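You operate a simulated robot arm through the tools that you are given. There is no shell and no other tool.

The job below is to be done with a simulated robot arm. You get a single attempt, and the scene is never put back.

JOB
Run the wiper on slow for three sweeps or more, park it, and switch the supply off.
Fine: the orange supply knob feeds it; turn the wiper knob off to park the arm; leave the board's other switches as they are; leave the red supply knob.

The check looks at the end state, three seconds after you hand in, the way a careful person would. Anything else that was tipped, shoved, dropped, spilled or broken makes it a failure.

ROBOT AND FRAMES
A 6-joint arm with a two-finger parallel gripper, fixed in place. Base frame: the origin is at the foot of the arm, x ahead of it, y to its left, z up; the work surface is at about z = 740. Lengths are in mm, angles in degrees, forces in N, time in s.
Its first joint turns from -166.0 to 166.0 degrees. Payload 3.91 kg.
The tool frame sits at the grasp point between the pads (the TCP): z along the fingers, y along the line on which they close. The tips reach 30 mm beyond it. Largest opening 110 mm; finger width 20, thickness 10; the body of the gripper, 48 by 112 mm, starts 55 mm behind the TCP.
Orientation is told as [roll, pitch, yaw] about the base's x, y, z axes, in that order, counted from this pose: with the fingers straight down and closing along the base's y, the tool's x points along the base's -x, its y along +y and its z along -z.

CONTROLS
- The arm moves only by the tool servo_tool. Its argument "plan" is a list of rows, each an object (a shift or turn left out is 0, a gripper value left out holds the last) with "delta_pos": the shift along the tool's x, y, z in units of 40 mm (1.0 is 40 mm), a list of three; "rotation": the turn, a rotation vector about the tool's x, y, z in units of 5 degrees (1.0 is 5 degrees), a list of three; "claw": the finger opening in mm, from 0 to 110. In form: [{"delta_pos": [tx, ty, tz], "rotation": [ax, ay, az], "claw": claw}, ...]. A call has 1 to 20 rows; each row shifts and turns the commanded pose from where the row before left it, along the tool's axes as they then stand. A call with a number of a shift or a turn outside -1 to 1 is refused whole. Rows are played at 5 a second. More than 50 mm and 8.6 degrees between two rows, or a gripper value outside its range, and nothing of the call is played. A pose out of reach is approached as far as the arm can. The call stops where the force on the tool passes 90 N (or 10 N more than at its start, if that is more) or the arm is blocked; 0.2 s more then pass. Each finger travels about 108 mm/s and halts on what it meets, pressing with about 22 N; the grip force reading is that of the motor and also rises with nothing between the fingers. The clock runs only during rows and for 0.2 s after the last one: add rows that do not move to give the fingers time. The reply holds the time, the measured pose of the TCP, the force on the tool along the base axes, the opening and the grip force, in the units named above and with some noise, with the torque about the TCP (base axes, N m) and any sound that the robot's microphone picked up.
- Cameras (640 x 400 px; columns grow to the right, rows downward): "scene" is fixed at [399.4, -649.4, 1478.4]; the picture's right is [0.94, -0.35, 0.00], its down [-0.17, -0.46, -0.87] and it looks along [0.30, 0.81, -0.49] (base axes); focal length 319 px, centre (320, 200). "wrist" rides on the gripper at [72, 17, -103] in the tool frame; the picture's right is [-0.23, 0.97, 0.00], its down [-0.76, -0.18, -0.62] and it looks along [-0.61, -0.14, 0.78] (tool axes); focal length 222 px, centre (320, 200). There is no depth. A picture from a camera that has moved, and an enlarged one, comes with that camera's place and axes in the base frame and with its lens.
- camera(camera): a new picture of that camera. No time passes.
- close_up(camera, box): a new picture of the part [left, top, right, bottom] of that camera's present view, enlarged. No time passes.
- finish_job(): hands the job in; it is judged then, once.

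Nothing tells you positions but the pictures and the camera data. Unless the task says otherwise, let go and move clear before handing in.

The tools are called after "Call:" by a JSON object that holds its "op" and its "data". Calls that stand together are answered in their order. servo_tool: Moves the arm, as the interface text tells. Its arguments: {"type":"object","properties":{"plan":{"type":"array","items":{"type":"object","properties":{"delta_pos":{"type":"array","items":{"type":"number"}},"rotation":{"type":"array","items":{"type":"number"}},"claw":{"type":"number"}}}}},"required":["plan"]} The other tools are called the same way: camera (camera) takes a picture; close_up (camera, box) takes an enlarged picture of a part of a camera's view; finish_job () hands the job in.

At the start:

```text
clock: 0.0
position: [677.0, 179.8, 1114.3]
tool_rot: [0.0, 0.0, 0.0]
wrist_force: [0.3, -0.2, 0.3]
ft_torque: [0.01, 0.0, 0.02]
width: 110.1
grasp_force: 0.0
```

scene: 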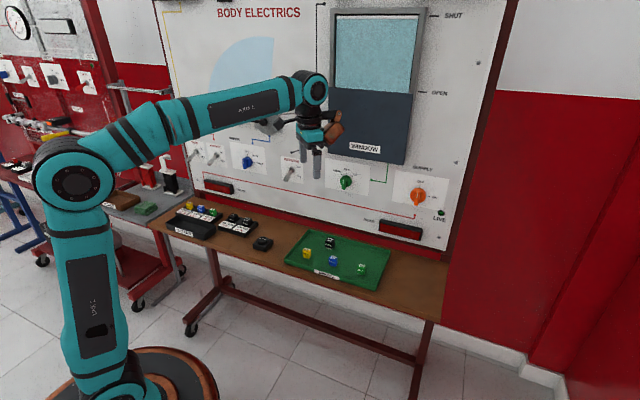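
wrist: 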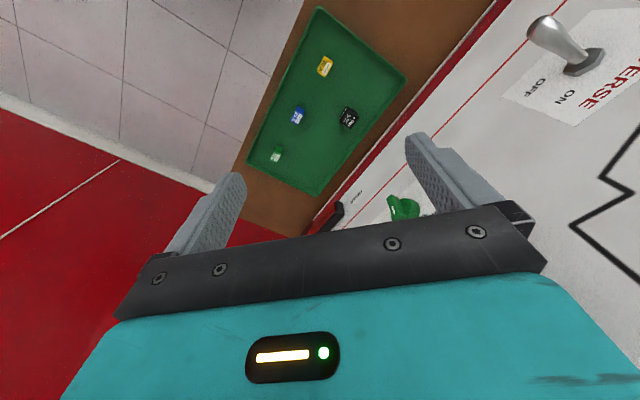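

I see a vertical board ("Body Electrics") with several knobs and switches, with the arm in front of it. I'll take enlarged views to read the labels before moving anything.

Call:
{"op": "close_up", "data": {"camera": "scene", "box": [160, 120, 320, 220]}}

Call:
{"op": "close_up", "data": {"camera": "scene", "box": [300, 130, 460, 250]}}

Call:
{"op": "close_up", "data": {"camera": "scene", "box": [150, 0, 470, 200]}}

Call:
{"op": "close_up", "data": {"camera": "scene", "box": [0, 0, 200, 220]}}

Call:
{"op": "close_up", "data": {"camera": "scene", "box": [150, 180, 450, 320]}}

```text
4.00 times, centred on (240, 170) of scene
camera zoom: at [399.4, -649.4, 1478.4], right [0.94, -0.35, 0.0], down [-0.17, -0.46, -0.87], along [0.3, 0.81, -0.49], focal length 1278 px, centre (640, 320)
```

zoom: 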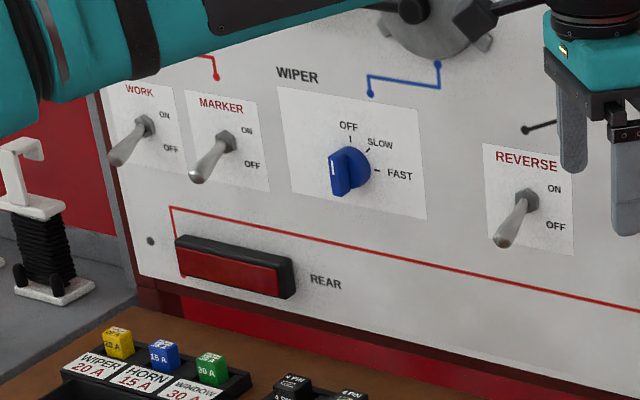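

```text
3.33 times, centred on (380, 190) of scene
camera zoom: at [399.4, -649.4, 1478.4], right [0.94, -0.35, 0.0], down [-0.17, -0.46, -0.87], along [0.3, 0.81, -0.49], focal length 1065 px, centre (120, 233)
```

zoom: 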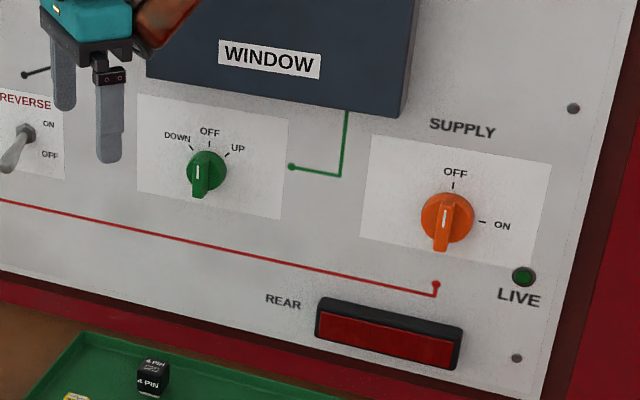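

```text
2.00 times, centred on (310, 100) of scene
camera zoom: at [399.4, -649.4, 1478.4], right [0.94, -0.35, 0.0], down [-0.17, -0.46, -0.87], along [0.3, 0.81, -0.49], focal length 639 px, centre (340, 400)
```

zoom: 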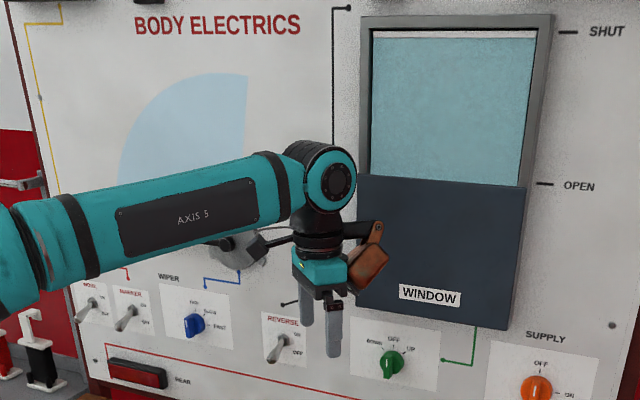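

```text
1.82 times, centred on (100, 110) of scene
camera zoom: at [399.4, -649.4, 1478.4], right [0.94, -0.35, 0.0], down [-0.17, -0.46, -0.87], along [0.3, 0.81, -0.49], focal length 581 px, centre (720, 364)
```

zoom: 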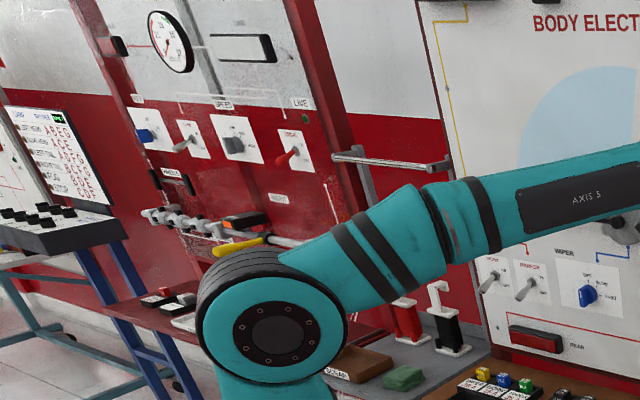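

```text
2.13 times, centred on (300, 250) of scene
camera zoom: at [399.4, -649.4, 1478.4], right [0.94, -0.35, 0.0], down [-0.17, -0.46, -0.87], along [0.3, 0.81, -0.49], focal length 681 px, centre (363, 93)
```

zoom: 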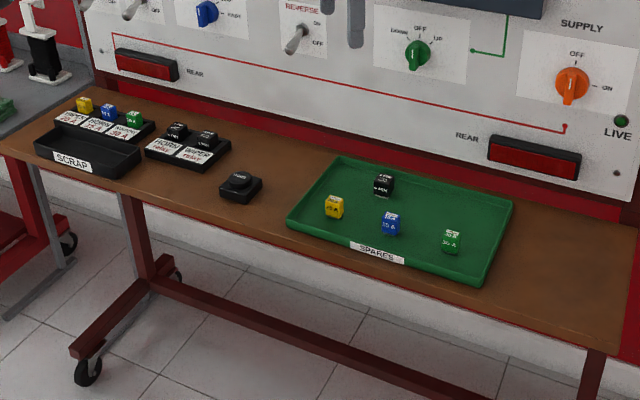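

The board sits at about 45° to the base. Triangulating the green knob gives about (837, 266, 976). I'll zoom further to read the knob pointers, fuses and lamps.

Call:
{"op": "close_up", "data": {"camera": "scene", "box": [225, 140, 273, 170]}}

Call:
{"op": "close_up", "data": {"camera": "scene", "box": [390, 165, 454, 225]}}

Call:
{"op": "close_up", "data": {"camera": "scene", "box": [320, 155, 368, 195]}}

Call:
{"op": "close_up", "data": {"camera": "scene", "box": [160, 195, 288, 260]}}

Call:
{"op": "close_up", "data": {"camera": "scene", "box": [0, 0, 110, 100]}}

```text
13.33 times, centred on (249, 155) of scene
camera zoom: at [399.4, -649.4, 1478.4], right [0.94, -0.35, 0.0], down [-0.17, -0.46, -0.87], along [0.3, 0.81, -0.49], focal length 4259 px, centre (1267, 800)
```

zoom: 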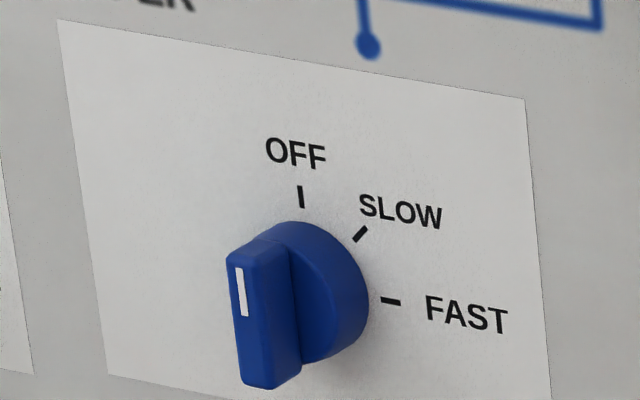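

```text
6.67 times, centred on (422, 195) of scene
camera zoom: at [399.4, -649.4, 1478.4], right [0.94, -0.35, 0.0], down [-0.17, -0.46, -0.87], along [0.3, 0.81, -0.49], focal length 2129 px, centre (-360, 233)
```

zoom: 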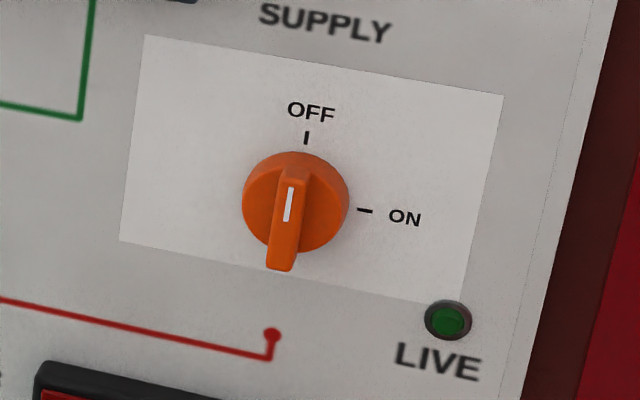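

```text
10.00 times, centred on (344, 175) of scene
camera zoom: at [399.4, -649.4, 1478.4], right [0.94, -0.35, 0.0], down [-0.17, -0.46, -0.87], along [0.3, 0.81, -0.49], focal length 3194 px, centre (80, 450)
```

zoom: 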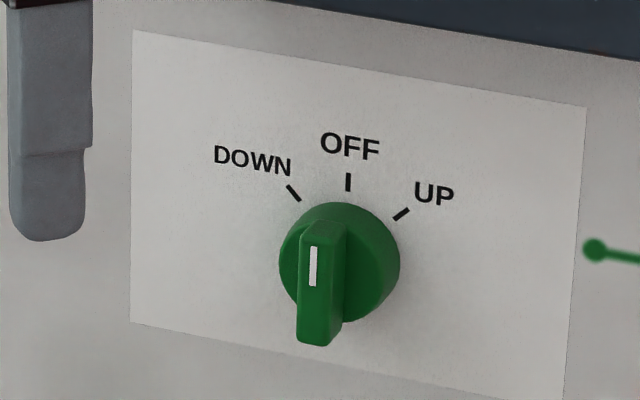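

```text
5.00 times, centred on (224, 228) of scene
camera zoom: at [399.4, -649.4, 1478.4], right [0.94, -0.35, 0.0], down [-0.17, -0.46, -0.87], along [0.3, 0.81, -0.49], focal length 1597 px, centre (800, 62)
```

zoom: 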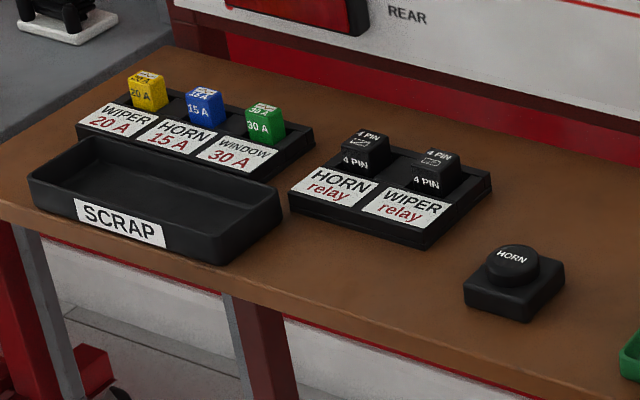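

```text
4.00 times, centred on (55, 50) of scene
camera zoom: at [399.4, -649.4, 1478.4], right [0.94, -0.35, 0.0], down [-0.17, -0.46, -0.87], along [0.3, 0.81, -0.49], focal length 1278 px, centre (1380, 800)
```

zoom: 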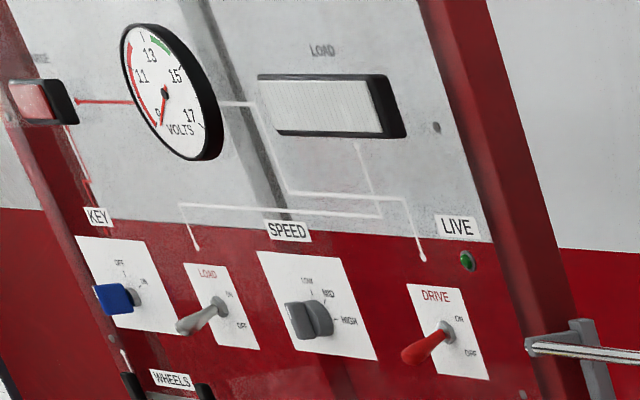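

Every knob on the board points at OFF and the fuses and relays all look fitted. So the order is supply ON, wiper to SLOW, wiper OFF, then supply OFF. First I'll turn the tool to face the board, starting with a 45° yaw while backing away and then pitching to horizontal.

Call:
{"op": "servo_tool", "data": {"plan": [{"rotation": [0, 0, -1], "claw": 60}, {"rotation": [0, 0, -1]}, {"rotation": [0, 0, -1]}, {"rotation": [0, 0, -1]}, {"rotation": [0, 0, -1]}, {"rotation": [0, 0, -1]}, {"rotation": [0, 0, -1]}, {"rotation": [0, 0, -1]}, {"rotation": [0, 0, -1]}, {"delta_pos": [0.5, 0, 0]}, {"delta_pos": [0.5, 0, 0]}]}}

```text
clock: 2.4
position: [649.0, 150.6, 1115.6]
tool_rot: [0.0, 0.1, 45.1]
wrist_force: [-0.3, -0.3, -0.2]
ft_torque: [-0.03, 0.03, 0.0]
width: 60.1
grasp_force: 0.0
```

The yaw came out right, with the tool now turned 45° toward the board. Next I'll pitch the tool to horizontal in two steps.

Call:
{"op": "servo_tool", "data": {"plan": [{"rotation": [0, -1, 0]}, {"rotation": [0, -1, 0]}, {"rotation": [0, -1, 0]}, {"rotation": [0, -1, 0]}, {"rotation": [0, -1, 0]}, {"rotation": [0, -1, 0]}, {"rotation": [0, -1, 0]}, {"rotation": [0, -1, 0]}, {"rotation": [0, -1, 0]}, {"rotation": [0, -1, 0]}]}}

Call:
{"op": "camera", "data": {"camera": "wrist"}}

Call:
{"op": "camera", "data": {"camera": "scene"}}

```text
clock: 4.6
position: [649.9, 151.4, 1115.8]
tool_rot: [0.0, -50.1, 45.1]
wrist_force: [-0.2, 0.2, -0.4]
ft_torque: [0.04, -0.02, 0.08]
width: 60.2
grasp_force: 0.1
```

```text
taken
camera wrist: at [547.6, 74.8, 1127.4], right [-0.59, 0.79, 0.17], down [0.13, -0.12, 0.98], along [0.8, 0.6, -0.04], focal length 222 px, centre (320, 200)
```

wrist: 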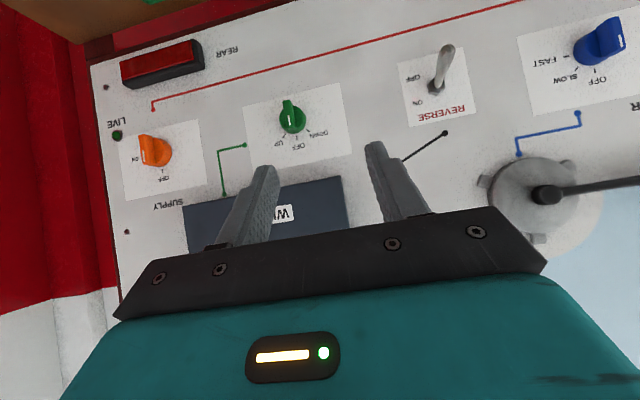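

```text
taken
```

scene: 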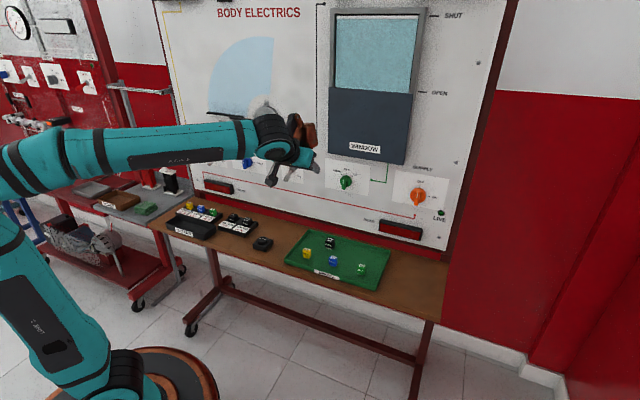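

The view now covers the whole lower board. I put the orange knob front near (1017, 90, 976), with its face about 783 mm along the board normal. I'll finish the pitch to horizontal and move to stand in front of the orange knob.

Call:
{"op": "servo_tool", "data": {"plan": [{"rotation": [0, -1, 0]}, {"rotation": [0, -1, 0]}, {"rotation": [0, -1, 0]}, {"rotation": [0, -1, 0]}, {"rotation": [0, -1, 0]}, {"rotation": [0, -1, 0]}, {"rotation": [0, -1, 0]}, {"rotation": [0, -1, 0]}, {"delta_pos": [0.42, -0.9, 0.1]}, {"delta_pos": [0.42, -0.9, 0.1]}, {"delta_pos": [0.42, -0.9, 0.1]}, {"delta_pos": [0.42, -0.9, 0.1]}, {"delta_pos": [0.42, -0.9, 0.1]}, {"delta_pos": [0.42, -0.9, 0.1]}, {"delta_pos": [0.42, -0.9, 0.1]}, {"delta_pos": [0.42, -0.9, 0.1]}]}}

Call:
{"op": "camera", "data": {"camera": "wrist"}}

Call:
{"op": "camera", "data": {"camera": "scene"}}

```text
clock: 8.0
position: [875.6, -28.8, 981.9]
tool_rot: [-141.2, -89.9, -173.7]
wrist_force: [-0.8, 0.2, 0.5]
ft_torque: [-0.04, 0.04, -0.04]
width: 60.2
grasp_force: 0.0
```

```text
taken
camera wrist: at [790.0, -90.2, 910.5], right [-0.69, 0.69, 0.23], down [-0.32, -0.57, 0.76], along [0.65, 0.45, 0.61], focal length 222 px, centre (320, 200)
```

wrist: 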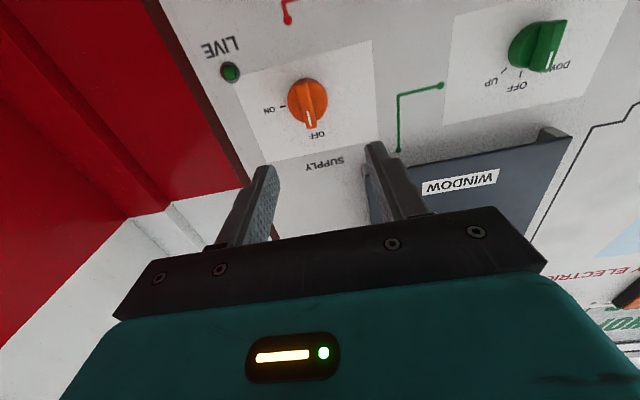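

```text
taken
```

scene: 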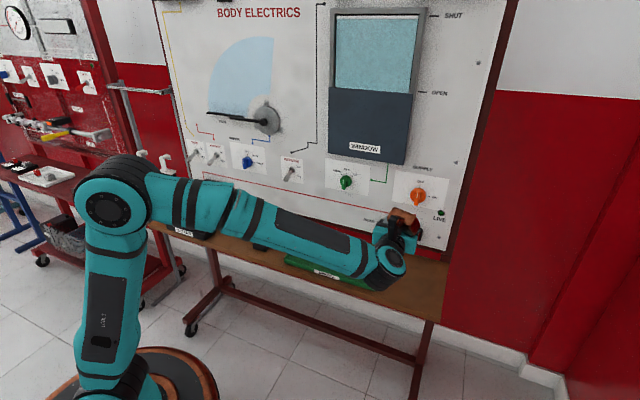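

The tool is horizontal and faces the board just left of the orange knob, and the views agree on a knob location near (1015.5, 90, 979). I'll zoom in to align precisely.

Call:
{"op": "close_up", "data": {"camera": "wrist", "box": [240, 50, 400, 150]}}

Call:
{"op": "close_up", "data": {"camera": "scene", "box": [350, 150, 470, 300]}}

```text
4.00 times, centred on (320, 100) of wrist
camera zoom: at [790.0, -90.2, 910.5], right [-0.69, 0.69, 0.23], down [-0.32, -0.57, 0.76], along [0.65, 0.45, 0.61], focal length 888 px, centre (320, 600)
```

zoom: 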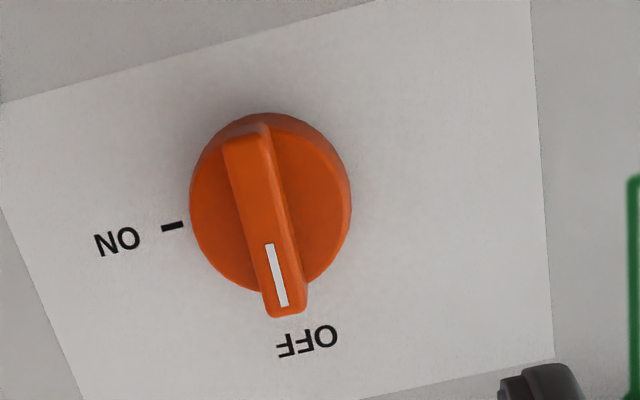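

```text
2.67 times, centred on (410, 225) of scene
camera zoom: at [399.4, -649.4, 1478.4], right [0.94, -0.35, 0.0], down [-0.17, -0.46, -0.87], along [0.3, 0.81, -0.49], focal length 852 px, centre (80, 133)
```

zoom: 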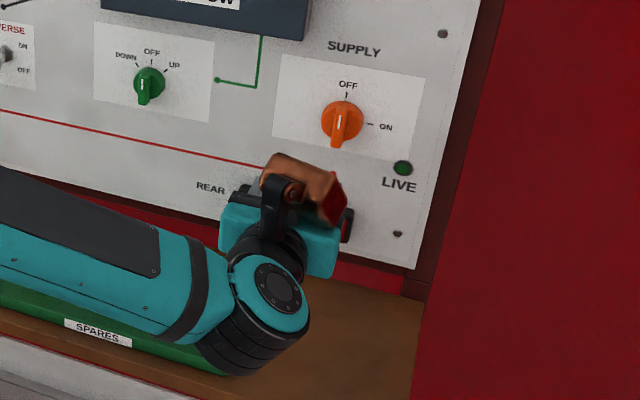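

The orange bar is vertical (OFF), about 16 mm to the right of the tool axis and level with it. I'll center on it, step 60 mm closer, and re-measure depth from parallax.

Call:
{"op": "servo_tool", "data": {"plan": [{"delta_pos": [-0.05, -0.4, 0]}, {"delta_pos": [0, 0, 0.75]}, {"delta_pos": [0, 0, 0.75]}, {}]}}

Call:
{"op": "camera", "data": {"camera": "wrist"}}

Call:
{"op": "close_up", "data": {"camera": "wrist", "box": [240, 80, 400, 180]}}

```text
clock: 9.0
position: [930.1, 1.6, 982.5]
tool_rot: [88.4, -90.0, -43.3]
wrist_force: [-0.4, 0.3, 0.0]
ft_torque: [0.02, 0.01, -0.02]
width: 59.8
grasp_force: 0.0
```

```text
taken
camera wrist: at [844.4, -58.7, 910.0], right [-0.69, 0.69, 0.23], down [-0.31, -0.57, 0.76], along [0.65, 0.45, 0.61], focal length 222 px, centre (320, 200)
```

wrist: 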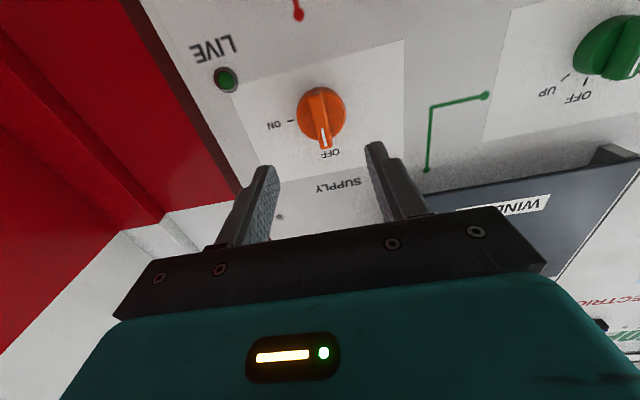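

```text
4.00 times, centred on (320, 130) of wrist
camera zoom: at [844.4, -58.7, 910.0], right [-0.69, 0.69, 0.23], down [-0.31, -0.57, 0.76], along [0.65, 0.45, 0.61], focal length 888 px, centre (320, 480)
```

zoom: 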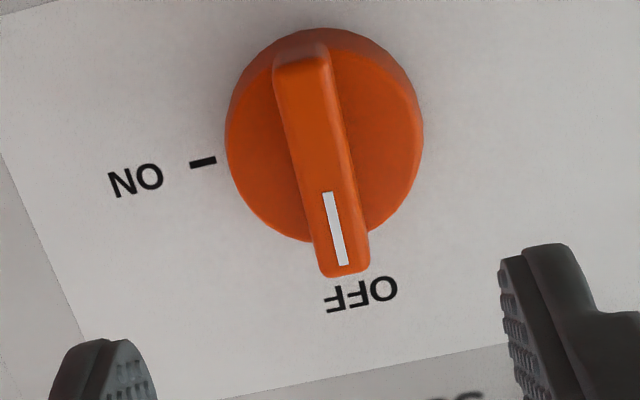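

The knob front now reads about 64 mm beyond the fingertips, slightly down and left of the tool axis. I'll make a 2 mm correction, narrow the opening and step 40 mm closer to verify.

Call:
{"op": "servo_tool", "data": {"plan": [{"delta_pos": [0.05, 0.05, 0], "claw": 40}, {"delta_pos": [0, 0, 0.5]}, {"delta_pos": [0, 0, 0.5]}, {}]}}

Call:
{"op": "camera", "data": {"camera": "wrist"}}

Call:
{"op": "close_up", "data": {"camera": "wrist", "box": [240, 90, 400, 190]}}

Call:
{"op": "close_up", "data": {"camera": "scene", "box": [350, 150, 470, 250]}}

```text
clock: 10.0
position: [956.0, 30.9, 980.7]
tool_rot: [-26.0, -90.0, 71.1]
wrist_force: [0.8, 0.1, -0.8]
ft_torque: [0.01, -0.01, -0.03]
width: 40.2
grasp_force: 0.1
```

```text
taken
camera wrist: at [870.3, -29.4, 909.1], right [-0.69, 0.69, 0.23], down [-0.31, -0.57, 0.76], along [0.65, 0.45, 0.61], focal length 222 px, centre (320, 200)
```

wrist: 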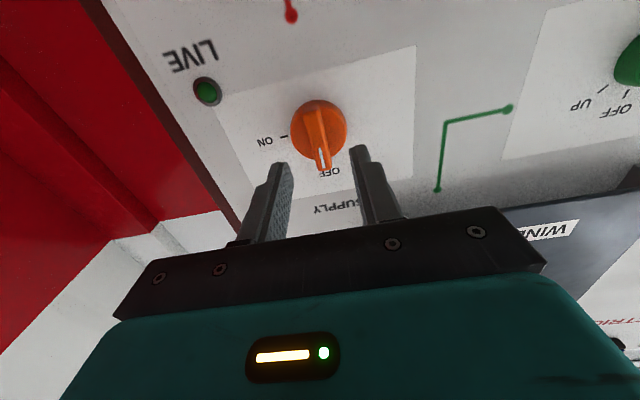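

```text
4.00 times, centred on (320, 140) of wrist
camera zoom: at [870.3, -29.4, 909.1], right [-0.69, 0.69, 0.23], down [-0.31, -0.57, 0.76], along [0.65, 0.45, 0.61], focal length 888 px, centre (320, 440)
```

zoom: 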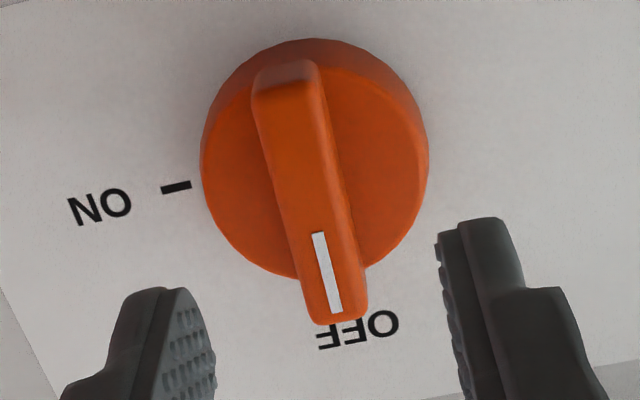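

```text
4.00 times, centred on (410, 200) of scene
camera zoom: at [399.4, -649.4, 1478.4], right [0.94, -0.35, 0.0], down [-0.17, -0.46, -0.87], along [0.3, 0.81, -0.49], focal length 1278 px, centre (-40, 200)
```

zoom: 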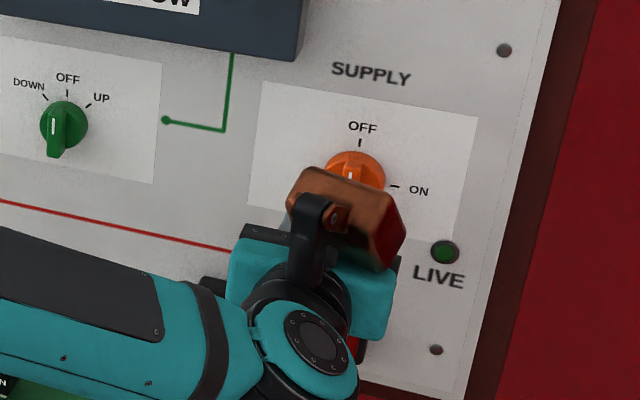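

Now aligned to within about a millimetre, with the knob front about 30 mm past the fingertips. I'll advance with the fingers open so they straddle the bar, then look.

Call:
{"op": "servo_tool", "data": {"plan": [{"delta_pos": [0, 0, 0.5], "claw": 40}, {"delta_pos": [0, 0, 0.45]}, {}]}}

Call:
{"op": "close_up", "data": {"camera": "wrist", "box": [240, 90, 400, 190]}}

```text
clock: 10.8
position: [982.1, 59.0, 979.6]
tool_rot: [72.4, -90.0, -27.3]
wrist_force: [0.5, -0.4, 0.6]
ft_torque: [-0.03, 0.02, -0.01]
width: 40.3
grasp_force: 0.1
```

```text
4.00 times, centred on (320, 140) of wrist
camera zoom: at [897.1, -2.4, 908.7], right [-0.69, 0.69, 0.23], down [-0.31, -0.57, 0.76], along [0.65, 0.45, 0.61], focal length 888 px, centre (320, 440)
```

zoom: 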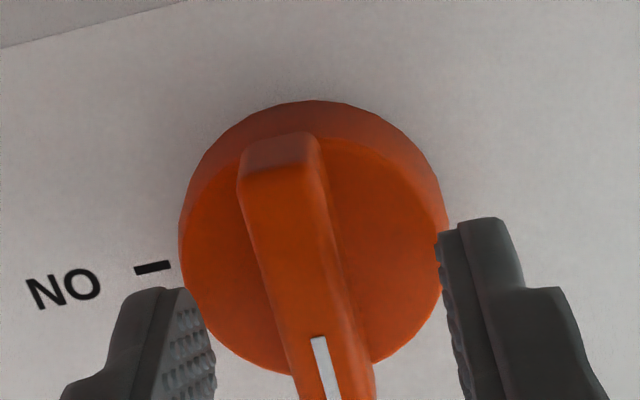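

The fingers straddle the bar with about 8 mm of overlap and no contact force. I'll go in 4 mm more and close gently on it.

Call:
{"op": "servo_tool", "data": {"plan": [{"delta_pos": [0, 0, 0.1]}, {"claw": 25}, {"claw": 20}, {"claw": 10}, {"claw": 5}, {}]}}

Call:
{"op": "close_up", "data": {"camera": "wrist", "box": [240, 90, 400, 190]}}

```text
clock: 12.2
position: [985.7, 61.7, 979.1]
tool_rot: [85.7, -90.0, -40.7]
wrist_force: [8.8, -2.3, 3.0]
ft_torque: [-0.01, 0.07, -0.19]
width: 12.8
grasp_force: 44.9
```

```text
4.00 times, centred on (320, 140) of wrist
camera zoom: at [900.6, -0.4, 908.4], right [-0.69, 0.69, 0.23], down [-0.31, -0.57, 0.76], along [0.65, 0.45, 0.61], focal length 888 px, centre (320, 440)
```

zoom: 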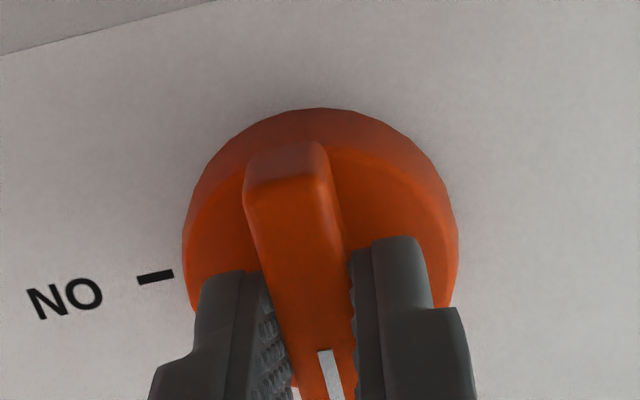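

Gripped at 12.8 mm wide with only a few newtons of side load. I'll start turning clockwise toward ON by 15° first and check the forces.

Call:
{"op": "servo_tool", "data": {"plan": [{"delta_pos": [0, -0.012, 0]}, {"rotation": [0, 0, 1]}, {"rotation": [0, 0, 1]}, {"rotation": [0, 0, 1]}, {}]}}

Call:
{"op": "close_up", "data": {"camera": "wrist", "box": [240, 90, 400, 190]}}

```text
clock: 13.4
position: [986.4, 60.6, 979.5]
tool_rot: [90.0, -75.0, -44.8]
wrist_force: [-1.0, -4.3, -6.2]
ft_torque: [0.07, -0.09, -0.12]
width: 12.9
grasp_force: 45.3
```

```text
4.00 times, centred on (320, 140) of wrist
camera zoom: at [887.7, 12.4, 915.4], right [-0.62, 0.62, 0.47], down [-0.18, -0.7, 0.69], along [0.76, 0.35, 0.55], focal length 888 px, centre (320, 440)
```

zoom: 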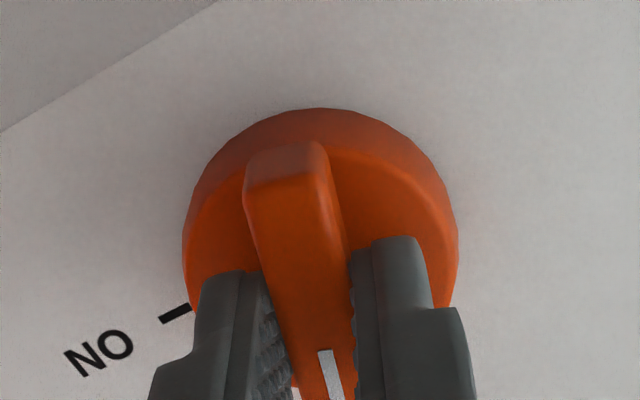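

The knob is turning cleanly with the gripper toward ON. I'll continue the remaining 75°.

Call:
{"op": "servo_tool", "data": {"plan": [{"rotation": [0, 0, 1]}, {"rotation": [0, 0, 1]}, {"rotation": [0, 0, 1]}, {"rotation": [0, 0, 1]}, {"rotation": [0, 0, 1]}, {"rotation": [0, 0, 1]}, {"rotation": [0, 0, 1]}, {"rotation": [0, 0, 1]}, {"rotation": [0, 0, 1]}, {"rotation": [0, 0, 1]}, {"rotation": [0, 0, 1]}, {"rotation": [0, 0, 1]}, {"rotation": [0, 0, 1]}, {"rotation": [0, 0, 1]}, {"rotation": [0, 0, 1]}, {}]}}

Call:
{"op": "camera", "data": {"camera": "wrist"}}

Call:
{"op": "close_up", "data": {"camera": "scene", "box": [350, 150, 470, 250]}}

```text
clock: 16.8
position: [985.5, 58.7, 980.3]
tool_rot: [90.0, 0.2, -45.0]
wrist_force: [2.1, -9.2, -6.0]
ft_torque: [-0.12, 0.06, 0.82]
width: 12.9
grasp_force: 45.4
```

```text
taken
camera wrist: at [861.3, 38.9, 998.0], right [0.16, -0.16, 0.97], down [0.1, -0.98, -0.18], along [0.98, 0.12, -0.14], focal length 222 px, centre (320, 200)
```

wrist: 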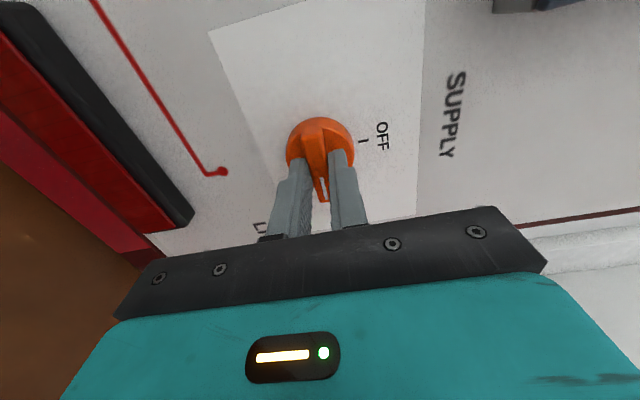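

```text
4.00 times, centred on (410, 200) of scene
camera zoom: at [399.4, -649.4, 1478.4], right [0.94, -0.35, 0.0], down [-0.17, -0.46, -0.87], along [0.3, 0.81, -0.49], focal length 1278 px, centre (-40, 200)
```

zoom: 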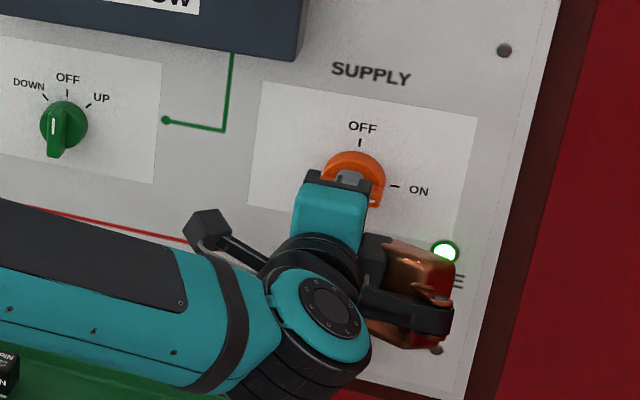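

The LIVE lamp is lit, so the supply is ON. I'll release, back off straight, and rotate back to the upright roll.

Call:
{"op": "servo_tool", "data": {"plan": [{"claw": 20}, {"claw": 40}, {}, {"delta_pos": [0, 0, -0.5]}, {"delta_pos": [0, 0, -1]}, {"delta_pos": [0, 0, -1]}, {"delta_pos": [0, 0, -0.5]}, {}]}}

Call:
{"op": "camera", "data": {"camera": "wrist"}}

Call:
{"op": "camera", "data": {"camera": "scene"}}

```text
clock: 18.6
position: [899.9, -23.0, 980.9]
tool_rot: [90.0, 0.0, -44.9]
wrist_force: [-0.5, 0.3, -0.1]
ft_torque: [0.0, -0.02, -0.03]
width: 40.0
grasp_force: 0.1
```

```text
taken
camera wrist: at [775.7, -45.8, 998.6], right [0.16, -0.16, 0.97], down [0.1, -0.98, -0.18], along [0.98, 0.12, -0.14], focal length 222 px, centre (320, 200)
```

wrist: 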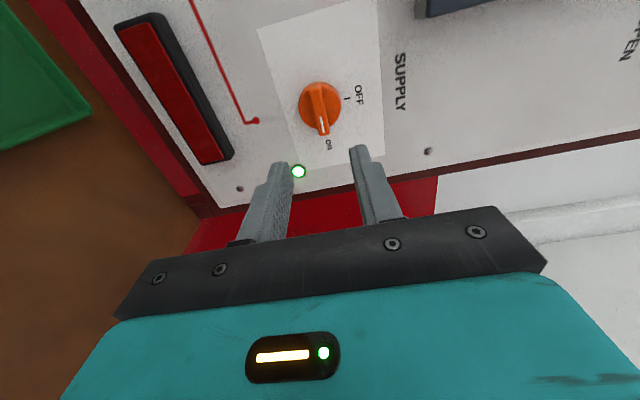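

```text
taken
```

scene: 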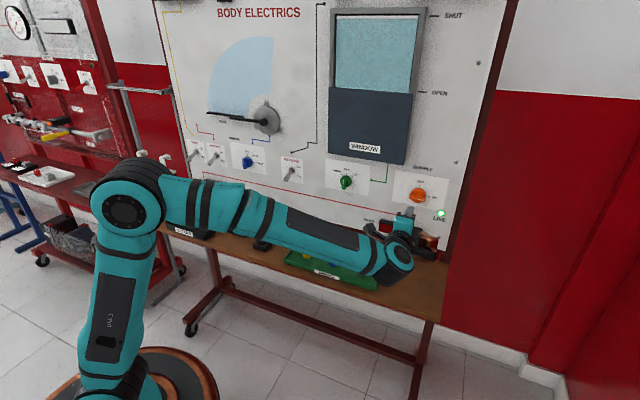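

Supply is ON with LIVE lit. Next I'll roll back upright, then travel left along the board at a safe stand-off to the wiper knob, which I estimate near (520, 551, 979).

Call:
{"op": "servo_tool", "data": {"plan": [{"rotation": [0, 0, -1], "delta_pos": [0, 0, -0.25]}, {"rotation": [0, 0, -1], "delta_pos": [0, 0, -0.25]}, {"rotation": [0, 0, -1]}, {"rotation": [0, 0, -1]}, {"rotation": [0, 0, -1]}, {"rotation": [0, 0, -1]}, {"rotation": [0, 0, -1]}, {"rotation": [0, 0, -1]}, {"rotation": [0, 0, -1]}, {"rotation": [0, 0, -1]}, {"rotation": [0, 0, -1]}, {"rotation": [0, 0, -1]}, {"rotation": [0, 0, -1]}, {"rotation": [0, 0, -1]}, {"rotation": [0, 0, -1]}, {"rotation": [0, 0, -1]}, {"rotation": [0, 0, -1]}, {"rotation": [0, 0, -1]}, {}]}}

Call:
{"op": "servo_tool", "data": {"plan": [{"delta_pos": [0, 0.9, 0]}, {"delta_pos": [0, 0.9, 0]}, {"delta_pos": [0, 0.9, 0]}, {"delta_pos": [0, 0.9, 0]}, {"delta_pos": [0, 0.9, 0]}, {"delta_pos": [0, 0.9, 0]}, {"delta_pos": [0, 0.9, 0]}, {"delta_pos": [0, 0.9, 0]}, {}]}}

Call:
{"op": "camera", "data": {"camera": "wrist"}}

Call:
{"op": "camera", "data": {"camera": "scene"}}

```text
clock: 22.6
position: [886.9, -38.4, 980.9]
tool_rot: [-86.0, -90.1, 131.0]
wrist_force: [0.0, 1.1, -0.2]
ft_torque: [0.02, 0.0, 0.02]
width: 40.0
grasp_force: 0.0
```

```text
clock: 24.6
position: [683.4, 166.6, 980.0]
tool_rot: [4.1, -90.0, 40.8]
wrist_force: [0.6, 0.3, -0.9]
ft_torque: [-0.02, -0.01, 0.02]
width: 40.0
grasp_force: 0.1
```

```text
taken
camera wrist: at [598.7, 105.9, 908.1], right [-0.69, 0.69, 0.23], down [-0.31, -0.57, 0.76], along [0.65, 0.45, 0.61], focal length 222 px, centre (320, 200)
```

wrist: 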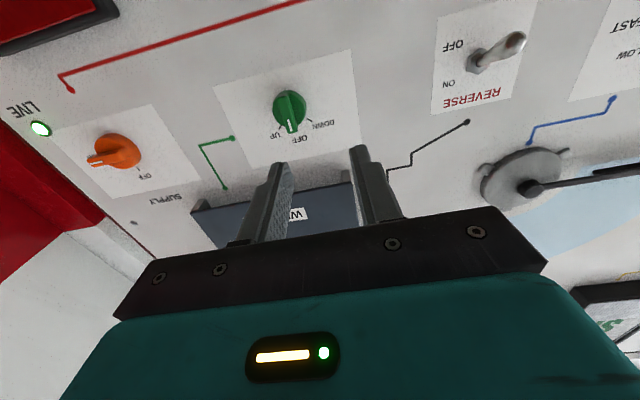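

```text
taken
```

scene: 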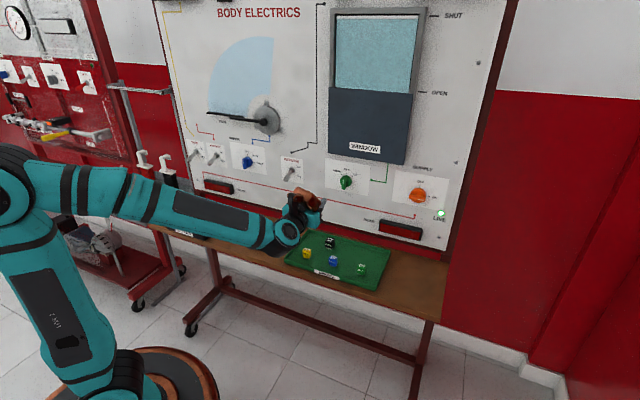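

The travel is clear with nothing touched. I'll continue left toward the wiper knob.

Call:
{"op": "servo_tool", "data": {"plan": [{"delta_pos": [0, 0.9, 0]}, {"delta_pos": [0, 0.9, 0]}, {"delta_pos": [0, 0.9, 0]}, {"delta_pos": [0, 0.9, 0]}, {"delta_pos": [0, 0.9, 0]}, {"delta_pos": [0, 0.9, 0]}, {"delta_pos": [0, 0.9, 0]}, {"delta_pos": [0, 0.9, 0]}, {"delta_pos": [0, 0.9, 0]}, {"delta_pos": [0, 0.9, 0]}, {}]}}

Call:
{"op": "camera", "data": {"camera": "wrist"}}

Call:
{"op": "camera", "data": {"camera": "scene"}}

Call:
{"op": "close_up", "data": {"camera": "wrist", "box": [240, 50, 400, 150]}}

```text
clock: 27.0
position: [478.5, 361.7, 984.8]
tool_rot: [-1.5, -89.8, 47.3]
wrist_force: [-0.4, -0.5, 0.3]
ft_torque: [0.02, -0.01, 0.0]
width: 39.9
grasp_force: 0.0
out of reach, approached as far as the arm can: row 8, 9, 10
```

```text
taken
camera wrist: at [393.6, 298.3, 912.7], right [-0.7, 0.68, 0.23], down [-0.3, -0.57, 0.76], along [0.65, 0.46, 0.6], focal length 222 px, centre (320, 200)
```

wrist: 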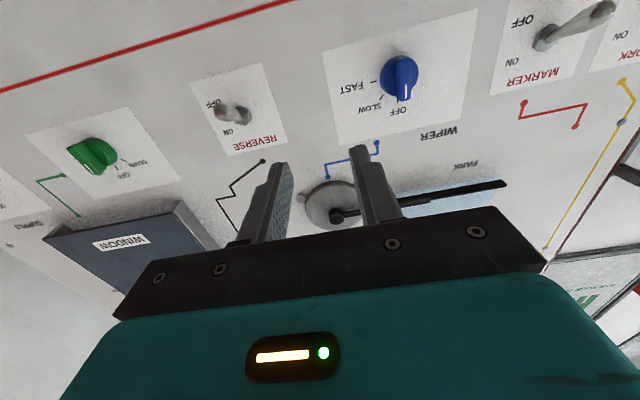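

```text
taken
```

scene: 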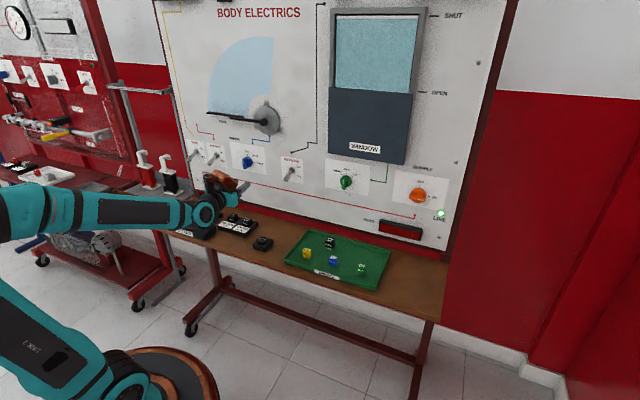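

```text
4.00 times, centred on (320, 100) of wrist
camera zoom: at [393.6, 298.3, 912.7], right [-0.7, 0.68, 0.23], down [-0.3, -0.57, 0.76], along [0.65, 0.46, 0.6], focal length 888 px, centre (320, 600)
```

zoom: 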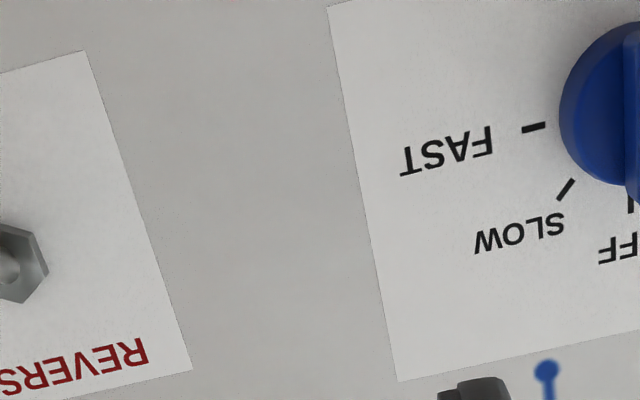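

The arm hit a reach limit close in to the base (rows 8-10), so I'm slightly off the commanded pose. I'll move outward toward the board by 50 mm, where the reach should be available again, and check the pose.

Call:
{"op": "servo_tool", "data": {"plan": [{"delta_pos": [0, 0, 0.5]}, {"delta_pos": [0, 0, 0.5]}, {"delta_pos": [0, 0, 0.25]}, {}]}}

Call:
{"op": "camera", "data": {"camera": "wrist"}}

```text
clock: 28.0
position: [522.1, 387.2, 987.6]
tool_rot: [-1.4, -89.9, 47.0]
wrist_force: [0.1, -0.5, -0.9]
ft_torque: [0.03, -0.01, 0.04]
width: 40.1
grasp_force: 0.0
out of reach, approached as far as the arm can: row 1, 2
```

```text
taken
camera wrist: at [436.9, 325.6, 915.3], right [-0.69, 0.68, 0.23], down [-0.31, -0.57, 0.76], along [0.65, 0.46, 0.61], focal length 222 px, centre (320, 200)
```

wrist: 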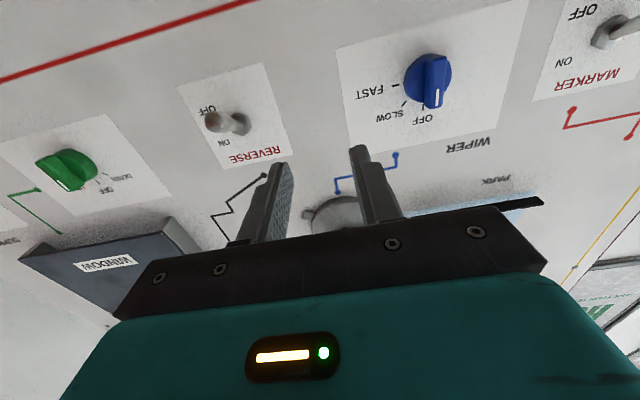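

I'm at d≈643 mm, and the knob sits about 104 mm left and 9 mm below the tool axis. I'll push a bit further out for reach, then shift left and down toward it.

Call:
{"op": "servo_tool", "data": {"plan": [{"delta_pos": [0.1, 0, 0.6]}, {"delta_pos": [0.12, 0.8, 0]}, {"delta_pos": [0, 0.8, 0]}, {"delta_pos": [0, 0.8, 0]}, {}]}}

Call:
{"op": "camera", "data": {"camera": "wrist"}}

Call:
{"op": "close_up", "data": {"camera": "wrist", "box": [240, 70, 400, 170]}}

Call:
{"op": "camera", "data": {"camera": "scene"}}

```text
clock: 29.2
position: [531.5, 405.1, 983.6]
tool_rot: [0.4, -89.7, 46.1]
wrist_force: [-0.1, -0.8, -0.3]
ft_torque: [-0.03, 0.05, 0.02]
width: 39.9
grasp_force: 0.0
out of reach, approached as far as the arm can: row 1, 2, 3, 4
```

```text
taken
camera wrist: at [447.0, 341.7, 912.7], right [-0.7, 0.67, 0.23], down [-0.3, -0.57, 0.77], along [0.64, 0.47, 0.6], focal length 222 px, centre (320, 200)
```

wrist: 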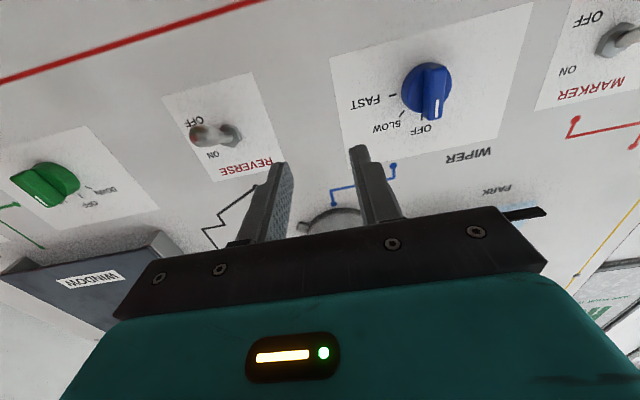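

```text
4.00 times, centred on (320, 120) of wrist
camera zoom: at [447.0, 341.7, 912.7], right [-0.7, 0.67, 0.23], down [-0.3, -0.57, 0.77], along [0.64, 0.47, 0.6], focal length 888 px, centre (320, 520)
```

zoom: 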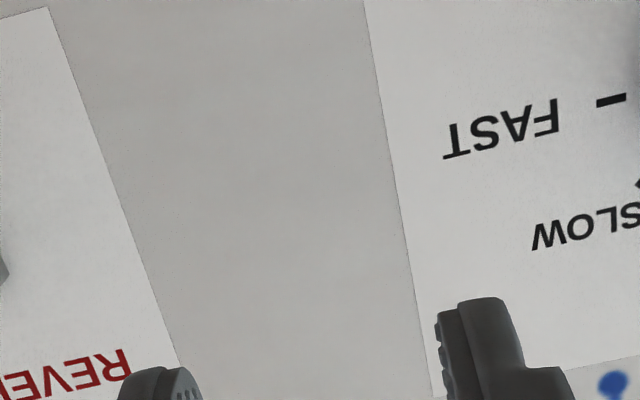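

```text
taken
```

scene: 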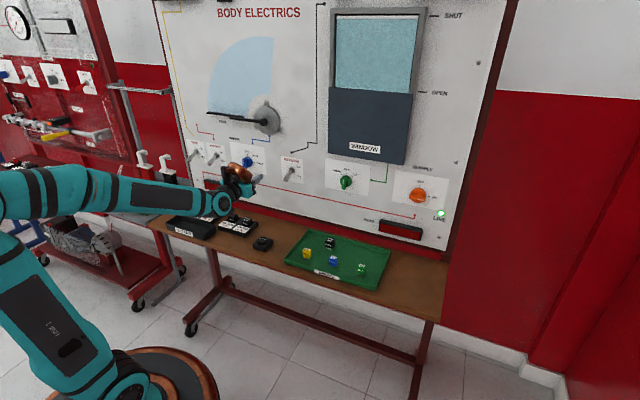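

Every move left is refused at the same lateral position, so this looks like a wrist joint limit in this branch (tool bent "up" relative to the forearm via the roll joint), not distance. I'll back off, return to tool-down, shift left, and pitch up in the arm's own plane instead.

Call:
{"op": "servo_tool", "data": {"plan": [{"delta_pos": [0, 0, -0.6]}, {"delta_pos": [-0.4, -0.8, -0.3]}, {"delta_pos": [-0.4, -0.8, 0]}, {"delta_pos": [-0.4, -0.8, 0]}, {"delta_pos": [-0.4, -0.8, 0]}, {}]}}

Call:
{"op": "camera", "data": {"camera": "scene"}}

```text
clock: 30.6
position: [598.8, 283.2, 1047.1]
tool_rot: [-30.6, -90.0, 75.7]
wrist_force: [1.0, -0.5, -0.6]
ft_torque: [-0.01, 0.01, -0.01]
width: 40.2
grasp_force: 0.1
out of reach, approached as far as the arm can: row 1
```

```text
taken
```

scene: 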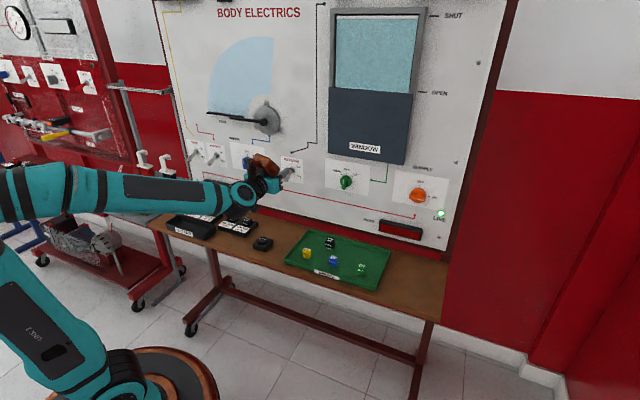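

I'm clear at d≈624 mm and u≈223 mm. I'll pitch the tool back down to vertical.

Call:
{"op": "servo_tool", "data": {"plan": [{"rotation": [0, 1, 0]}, {"rotation": [0, 1, 0]}, {"rotation": [0, 1, 0]}, {"rotation": [0, 1, 0]}, {"rotation": [0, 1, 0]}, {"rotation": [0, 1, 0]}, {"rotation": [0, 1, 0]}, {"rotation": [0, 1, 0]}, {"rotation": [0, 1, 0]}, {"rotation": [0, 1, 0]}, {"rotation": [0, 1, 0]}, {"rotation": [0, 1, 0]}, {"rotation": [0, 1, 0]}, {"rotation": [0, 1, 0]}, {"rotation": [0, 1, 0]}, {"rotation": [0, 1, 0]}, {"rotation": [0, 1, 0]}, {"rotation": [0, 1, 0]}, {}]}}

Call:
{"op": "camera", "data": {"camera": "scene"}}

```text
clock: 34.6
position: [599.4, 283.5, 1047.4]
tool_rot: [0.1, 0.2, 45.0]
wrist_force: [-0.1, -0.4, -0.6]
ft_torque: [0.0, 0.03, 0.01]
width: 40.2
grasp_force: 0.1
```

```text
taken
```

scene: 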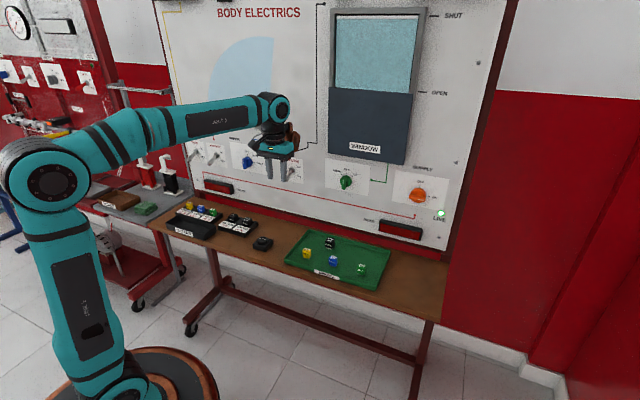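

The tool is vertical again and back on the original wrist branch. Now I'll shift left to the arm's centre plane (u≈0) and lower a little, then start pitching up in-plane.

Call:
{"op": "servo_tool", "data": {"plan": [{"delta_pos": [0, 0.93, 0.25]}, {"delta_pos": [0, 0.93, 0.25]}, {"delta_pos": [0, 0.93, 0.25]}, {"delta_pos": [0, 0.93, 0.25]}, {"delta_pos": [0, 0.93, 0.25]}, {"delta_pos": [0, 0.93, 0.25]}, {}]}}

Call:
{"op": "servo_tool", "data": {"plan": [{"rotation": [0, -1, 0]}, {"rotation": [0, -1, 0]}, {"rotation": [0, -1, 0]}, {"rotation": [0, -1, 0]}, {"rotation": [0, -1, 0]}, {"rotation": [0, -1, 0]}, {"rotation": [0, -1, 0]}, {"rotation": [0, -1, 0]}, {}]}}

Call:
{"op": "camera", "data": {"camera": "scene"}}

Call:
{"op": "camera", "data": {"camera": "wrist"}}

```text
clock: 36.2
position: [441.1, 438.6, 987.8]
tool_rot: [0.1, 0.0, 45.0]
wrist_force: [0.4, -0.1, -0.2]
ft_torque: [0.01, -0.03, 0.02]
width: 40.1
grasp_force: 0.0
```

```text
clock: 38.2
position: [439.0, 440.8, 986.3]
tool_rot: [0.0, -40.1, 45.1]
wrist_force: [1.0, -0.2, 1.4]
ft_torque: [0.02, 0.02, 0.01]
width: 40.1
grasp_force: 0.1
```

```text
taken
```

scene: 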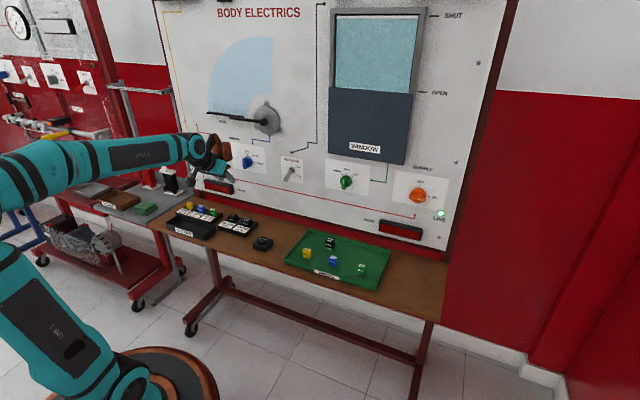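

```text
taken
camera wrist: at [341.6, 366.3, 1020.4], right [-0.57, 0.81, 0.15], down [0.25, 0.0, 0.97], along [0.78, 0.58, -0.21], focal length 222 px, centre (320, 200)
```

wrist: 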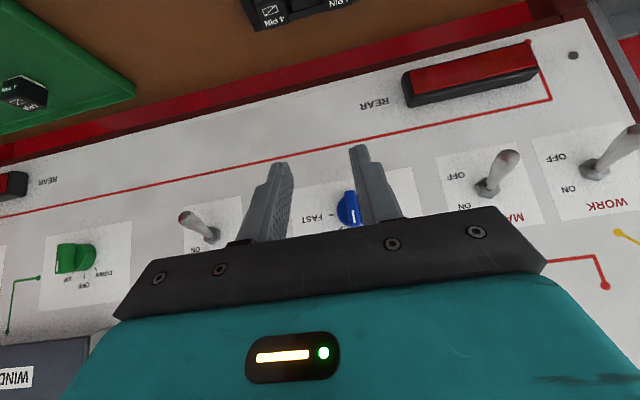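

The tool is pitched 40° in the arm's plane with no reach problems. I'll continue in small batches through the straight-wrist region.

Call:
{"op": "servo_tool", "data": {"plan": [{"rotation": [0, -1, 0]}, {"rotation": [0, -1, 0]}, {"rotation": [0, -1, 0]}, {"rotation": [0, -1, 0]}, {}]}}

Call:
{"op": "servo_tool", "data": {"plan": [{"rotation": [0, -0.5, 0]}, {"rotation": [0, -0.5, 0]}, {"rotation": [0, -0.5, 0]}, {"rotation": [0, -0.5, 0]}, {}]}}

Call:
{"op": "camera", "data": {"camera": "scene"}}

```text
clock: 39.4
position: [441.8, 440.8, 988.1]
tool_rot: [0.0, -60.1, 45.0]
wrist_force: [-0.3, 0.2, -0.5]
ft_torque: [0.03, 0.03, -0.03]
width: 39.9
grasp_force: 0.1
```

```text
clock: 40.6
position: [441.3, 439.0, 987.6]
tool_rot: [-0.5, -67.7, 44.9]
wrist_force: [0.0, -0.5, 0.2]
ft_torque: [0.0, 0.02, 0.0]
width: 39.8
grasp_force: 0.2
```

```text
taken
```

scene: 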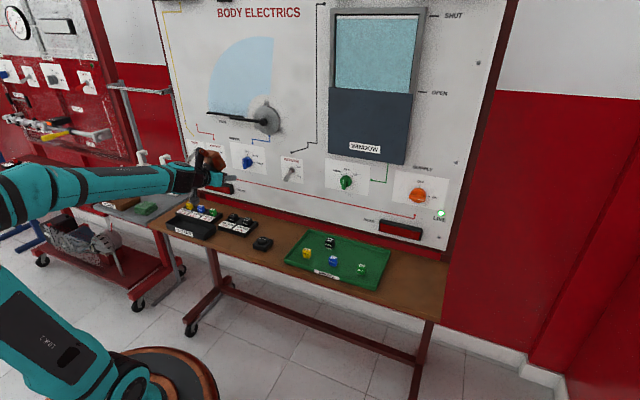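

The tool reads -67.7° where I commanded -70°, probably lag around the straight-wrist point. I'll hold briefly and check that it settles before going on.

Call:
{"op": "servo_tool", "data": {"plan": [{}, {}, {}]}}

Call:
{"op": "servo_tool", "data": {"plan": [{"rotation": [0, -0.5, 0]}, {"rotation": [0, -0.5, 0]}, {}, {}]}}

```text
clock: 41.4
position: [442.0, 439.3, 988.5]
tool_rot: [-0.5, -67.6, 45.0]
wrist_force: [0.4, -0.1, -0.2]
ft_torque: [-0.02, 0.01, 0.03]
width: 40.1
grasp_force: 0.1
```

```text
clock: 42.4
position: [444.0, 437.7, 986.4]
tool_rot: [-1.5, -70.1, 45.0]
wrist_force: [-0.6, -0.1, -0.4]
ft_torque: [-0.03, 0.02, 0.01]
width: 40.0
grasp_force: 0.1
out of reach, approached as far as the arm can: row 1
```

It's close to the straight-wrist point and moving slowly. I'll try full 5° steps to pass through it.

Call:
{"op": "servo_tool", "data": {"plan": [{"rotation": [0, -1, 0]}, {"rotation": [0, -1, 0]}, {"rotation": [0, -1, 0]}, {}]}}

Call:
{"op": "camera", "data": {"camera": "scene"}}

```text
clock: 43.4
position: [442.7, 437.7, 987.0]
tool_rot: [-5.8, -86.3, 49.9]
wrist_force: [0.7, 0.3, 0.4]
ft_torque: [0.01, -0.01, -0.02]
width: 39.8
grasp_force: 0.0
```

```text
taken
```

scene: 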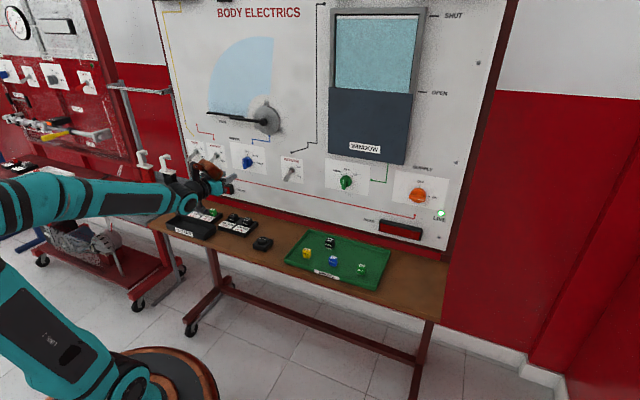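

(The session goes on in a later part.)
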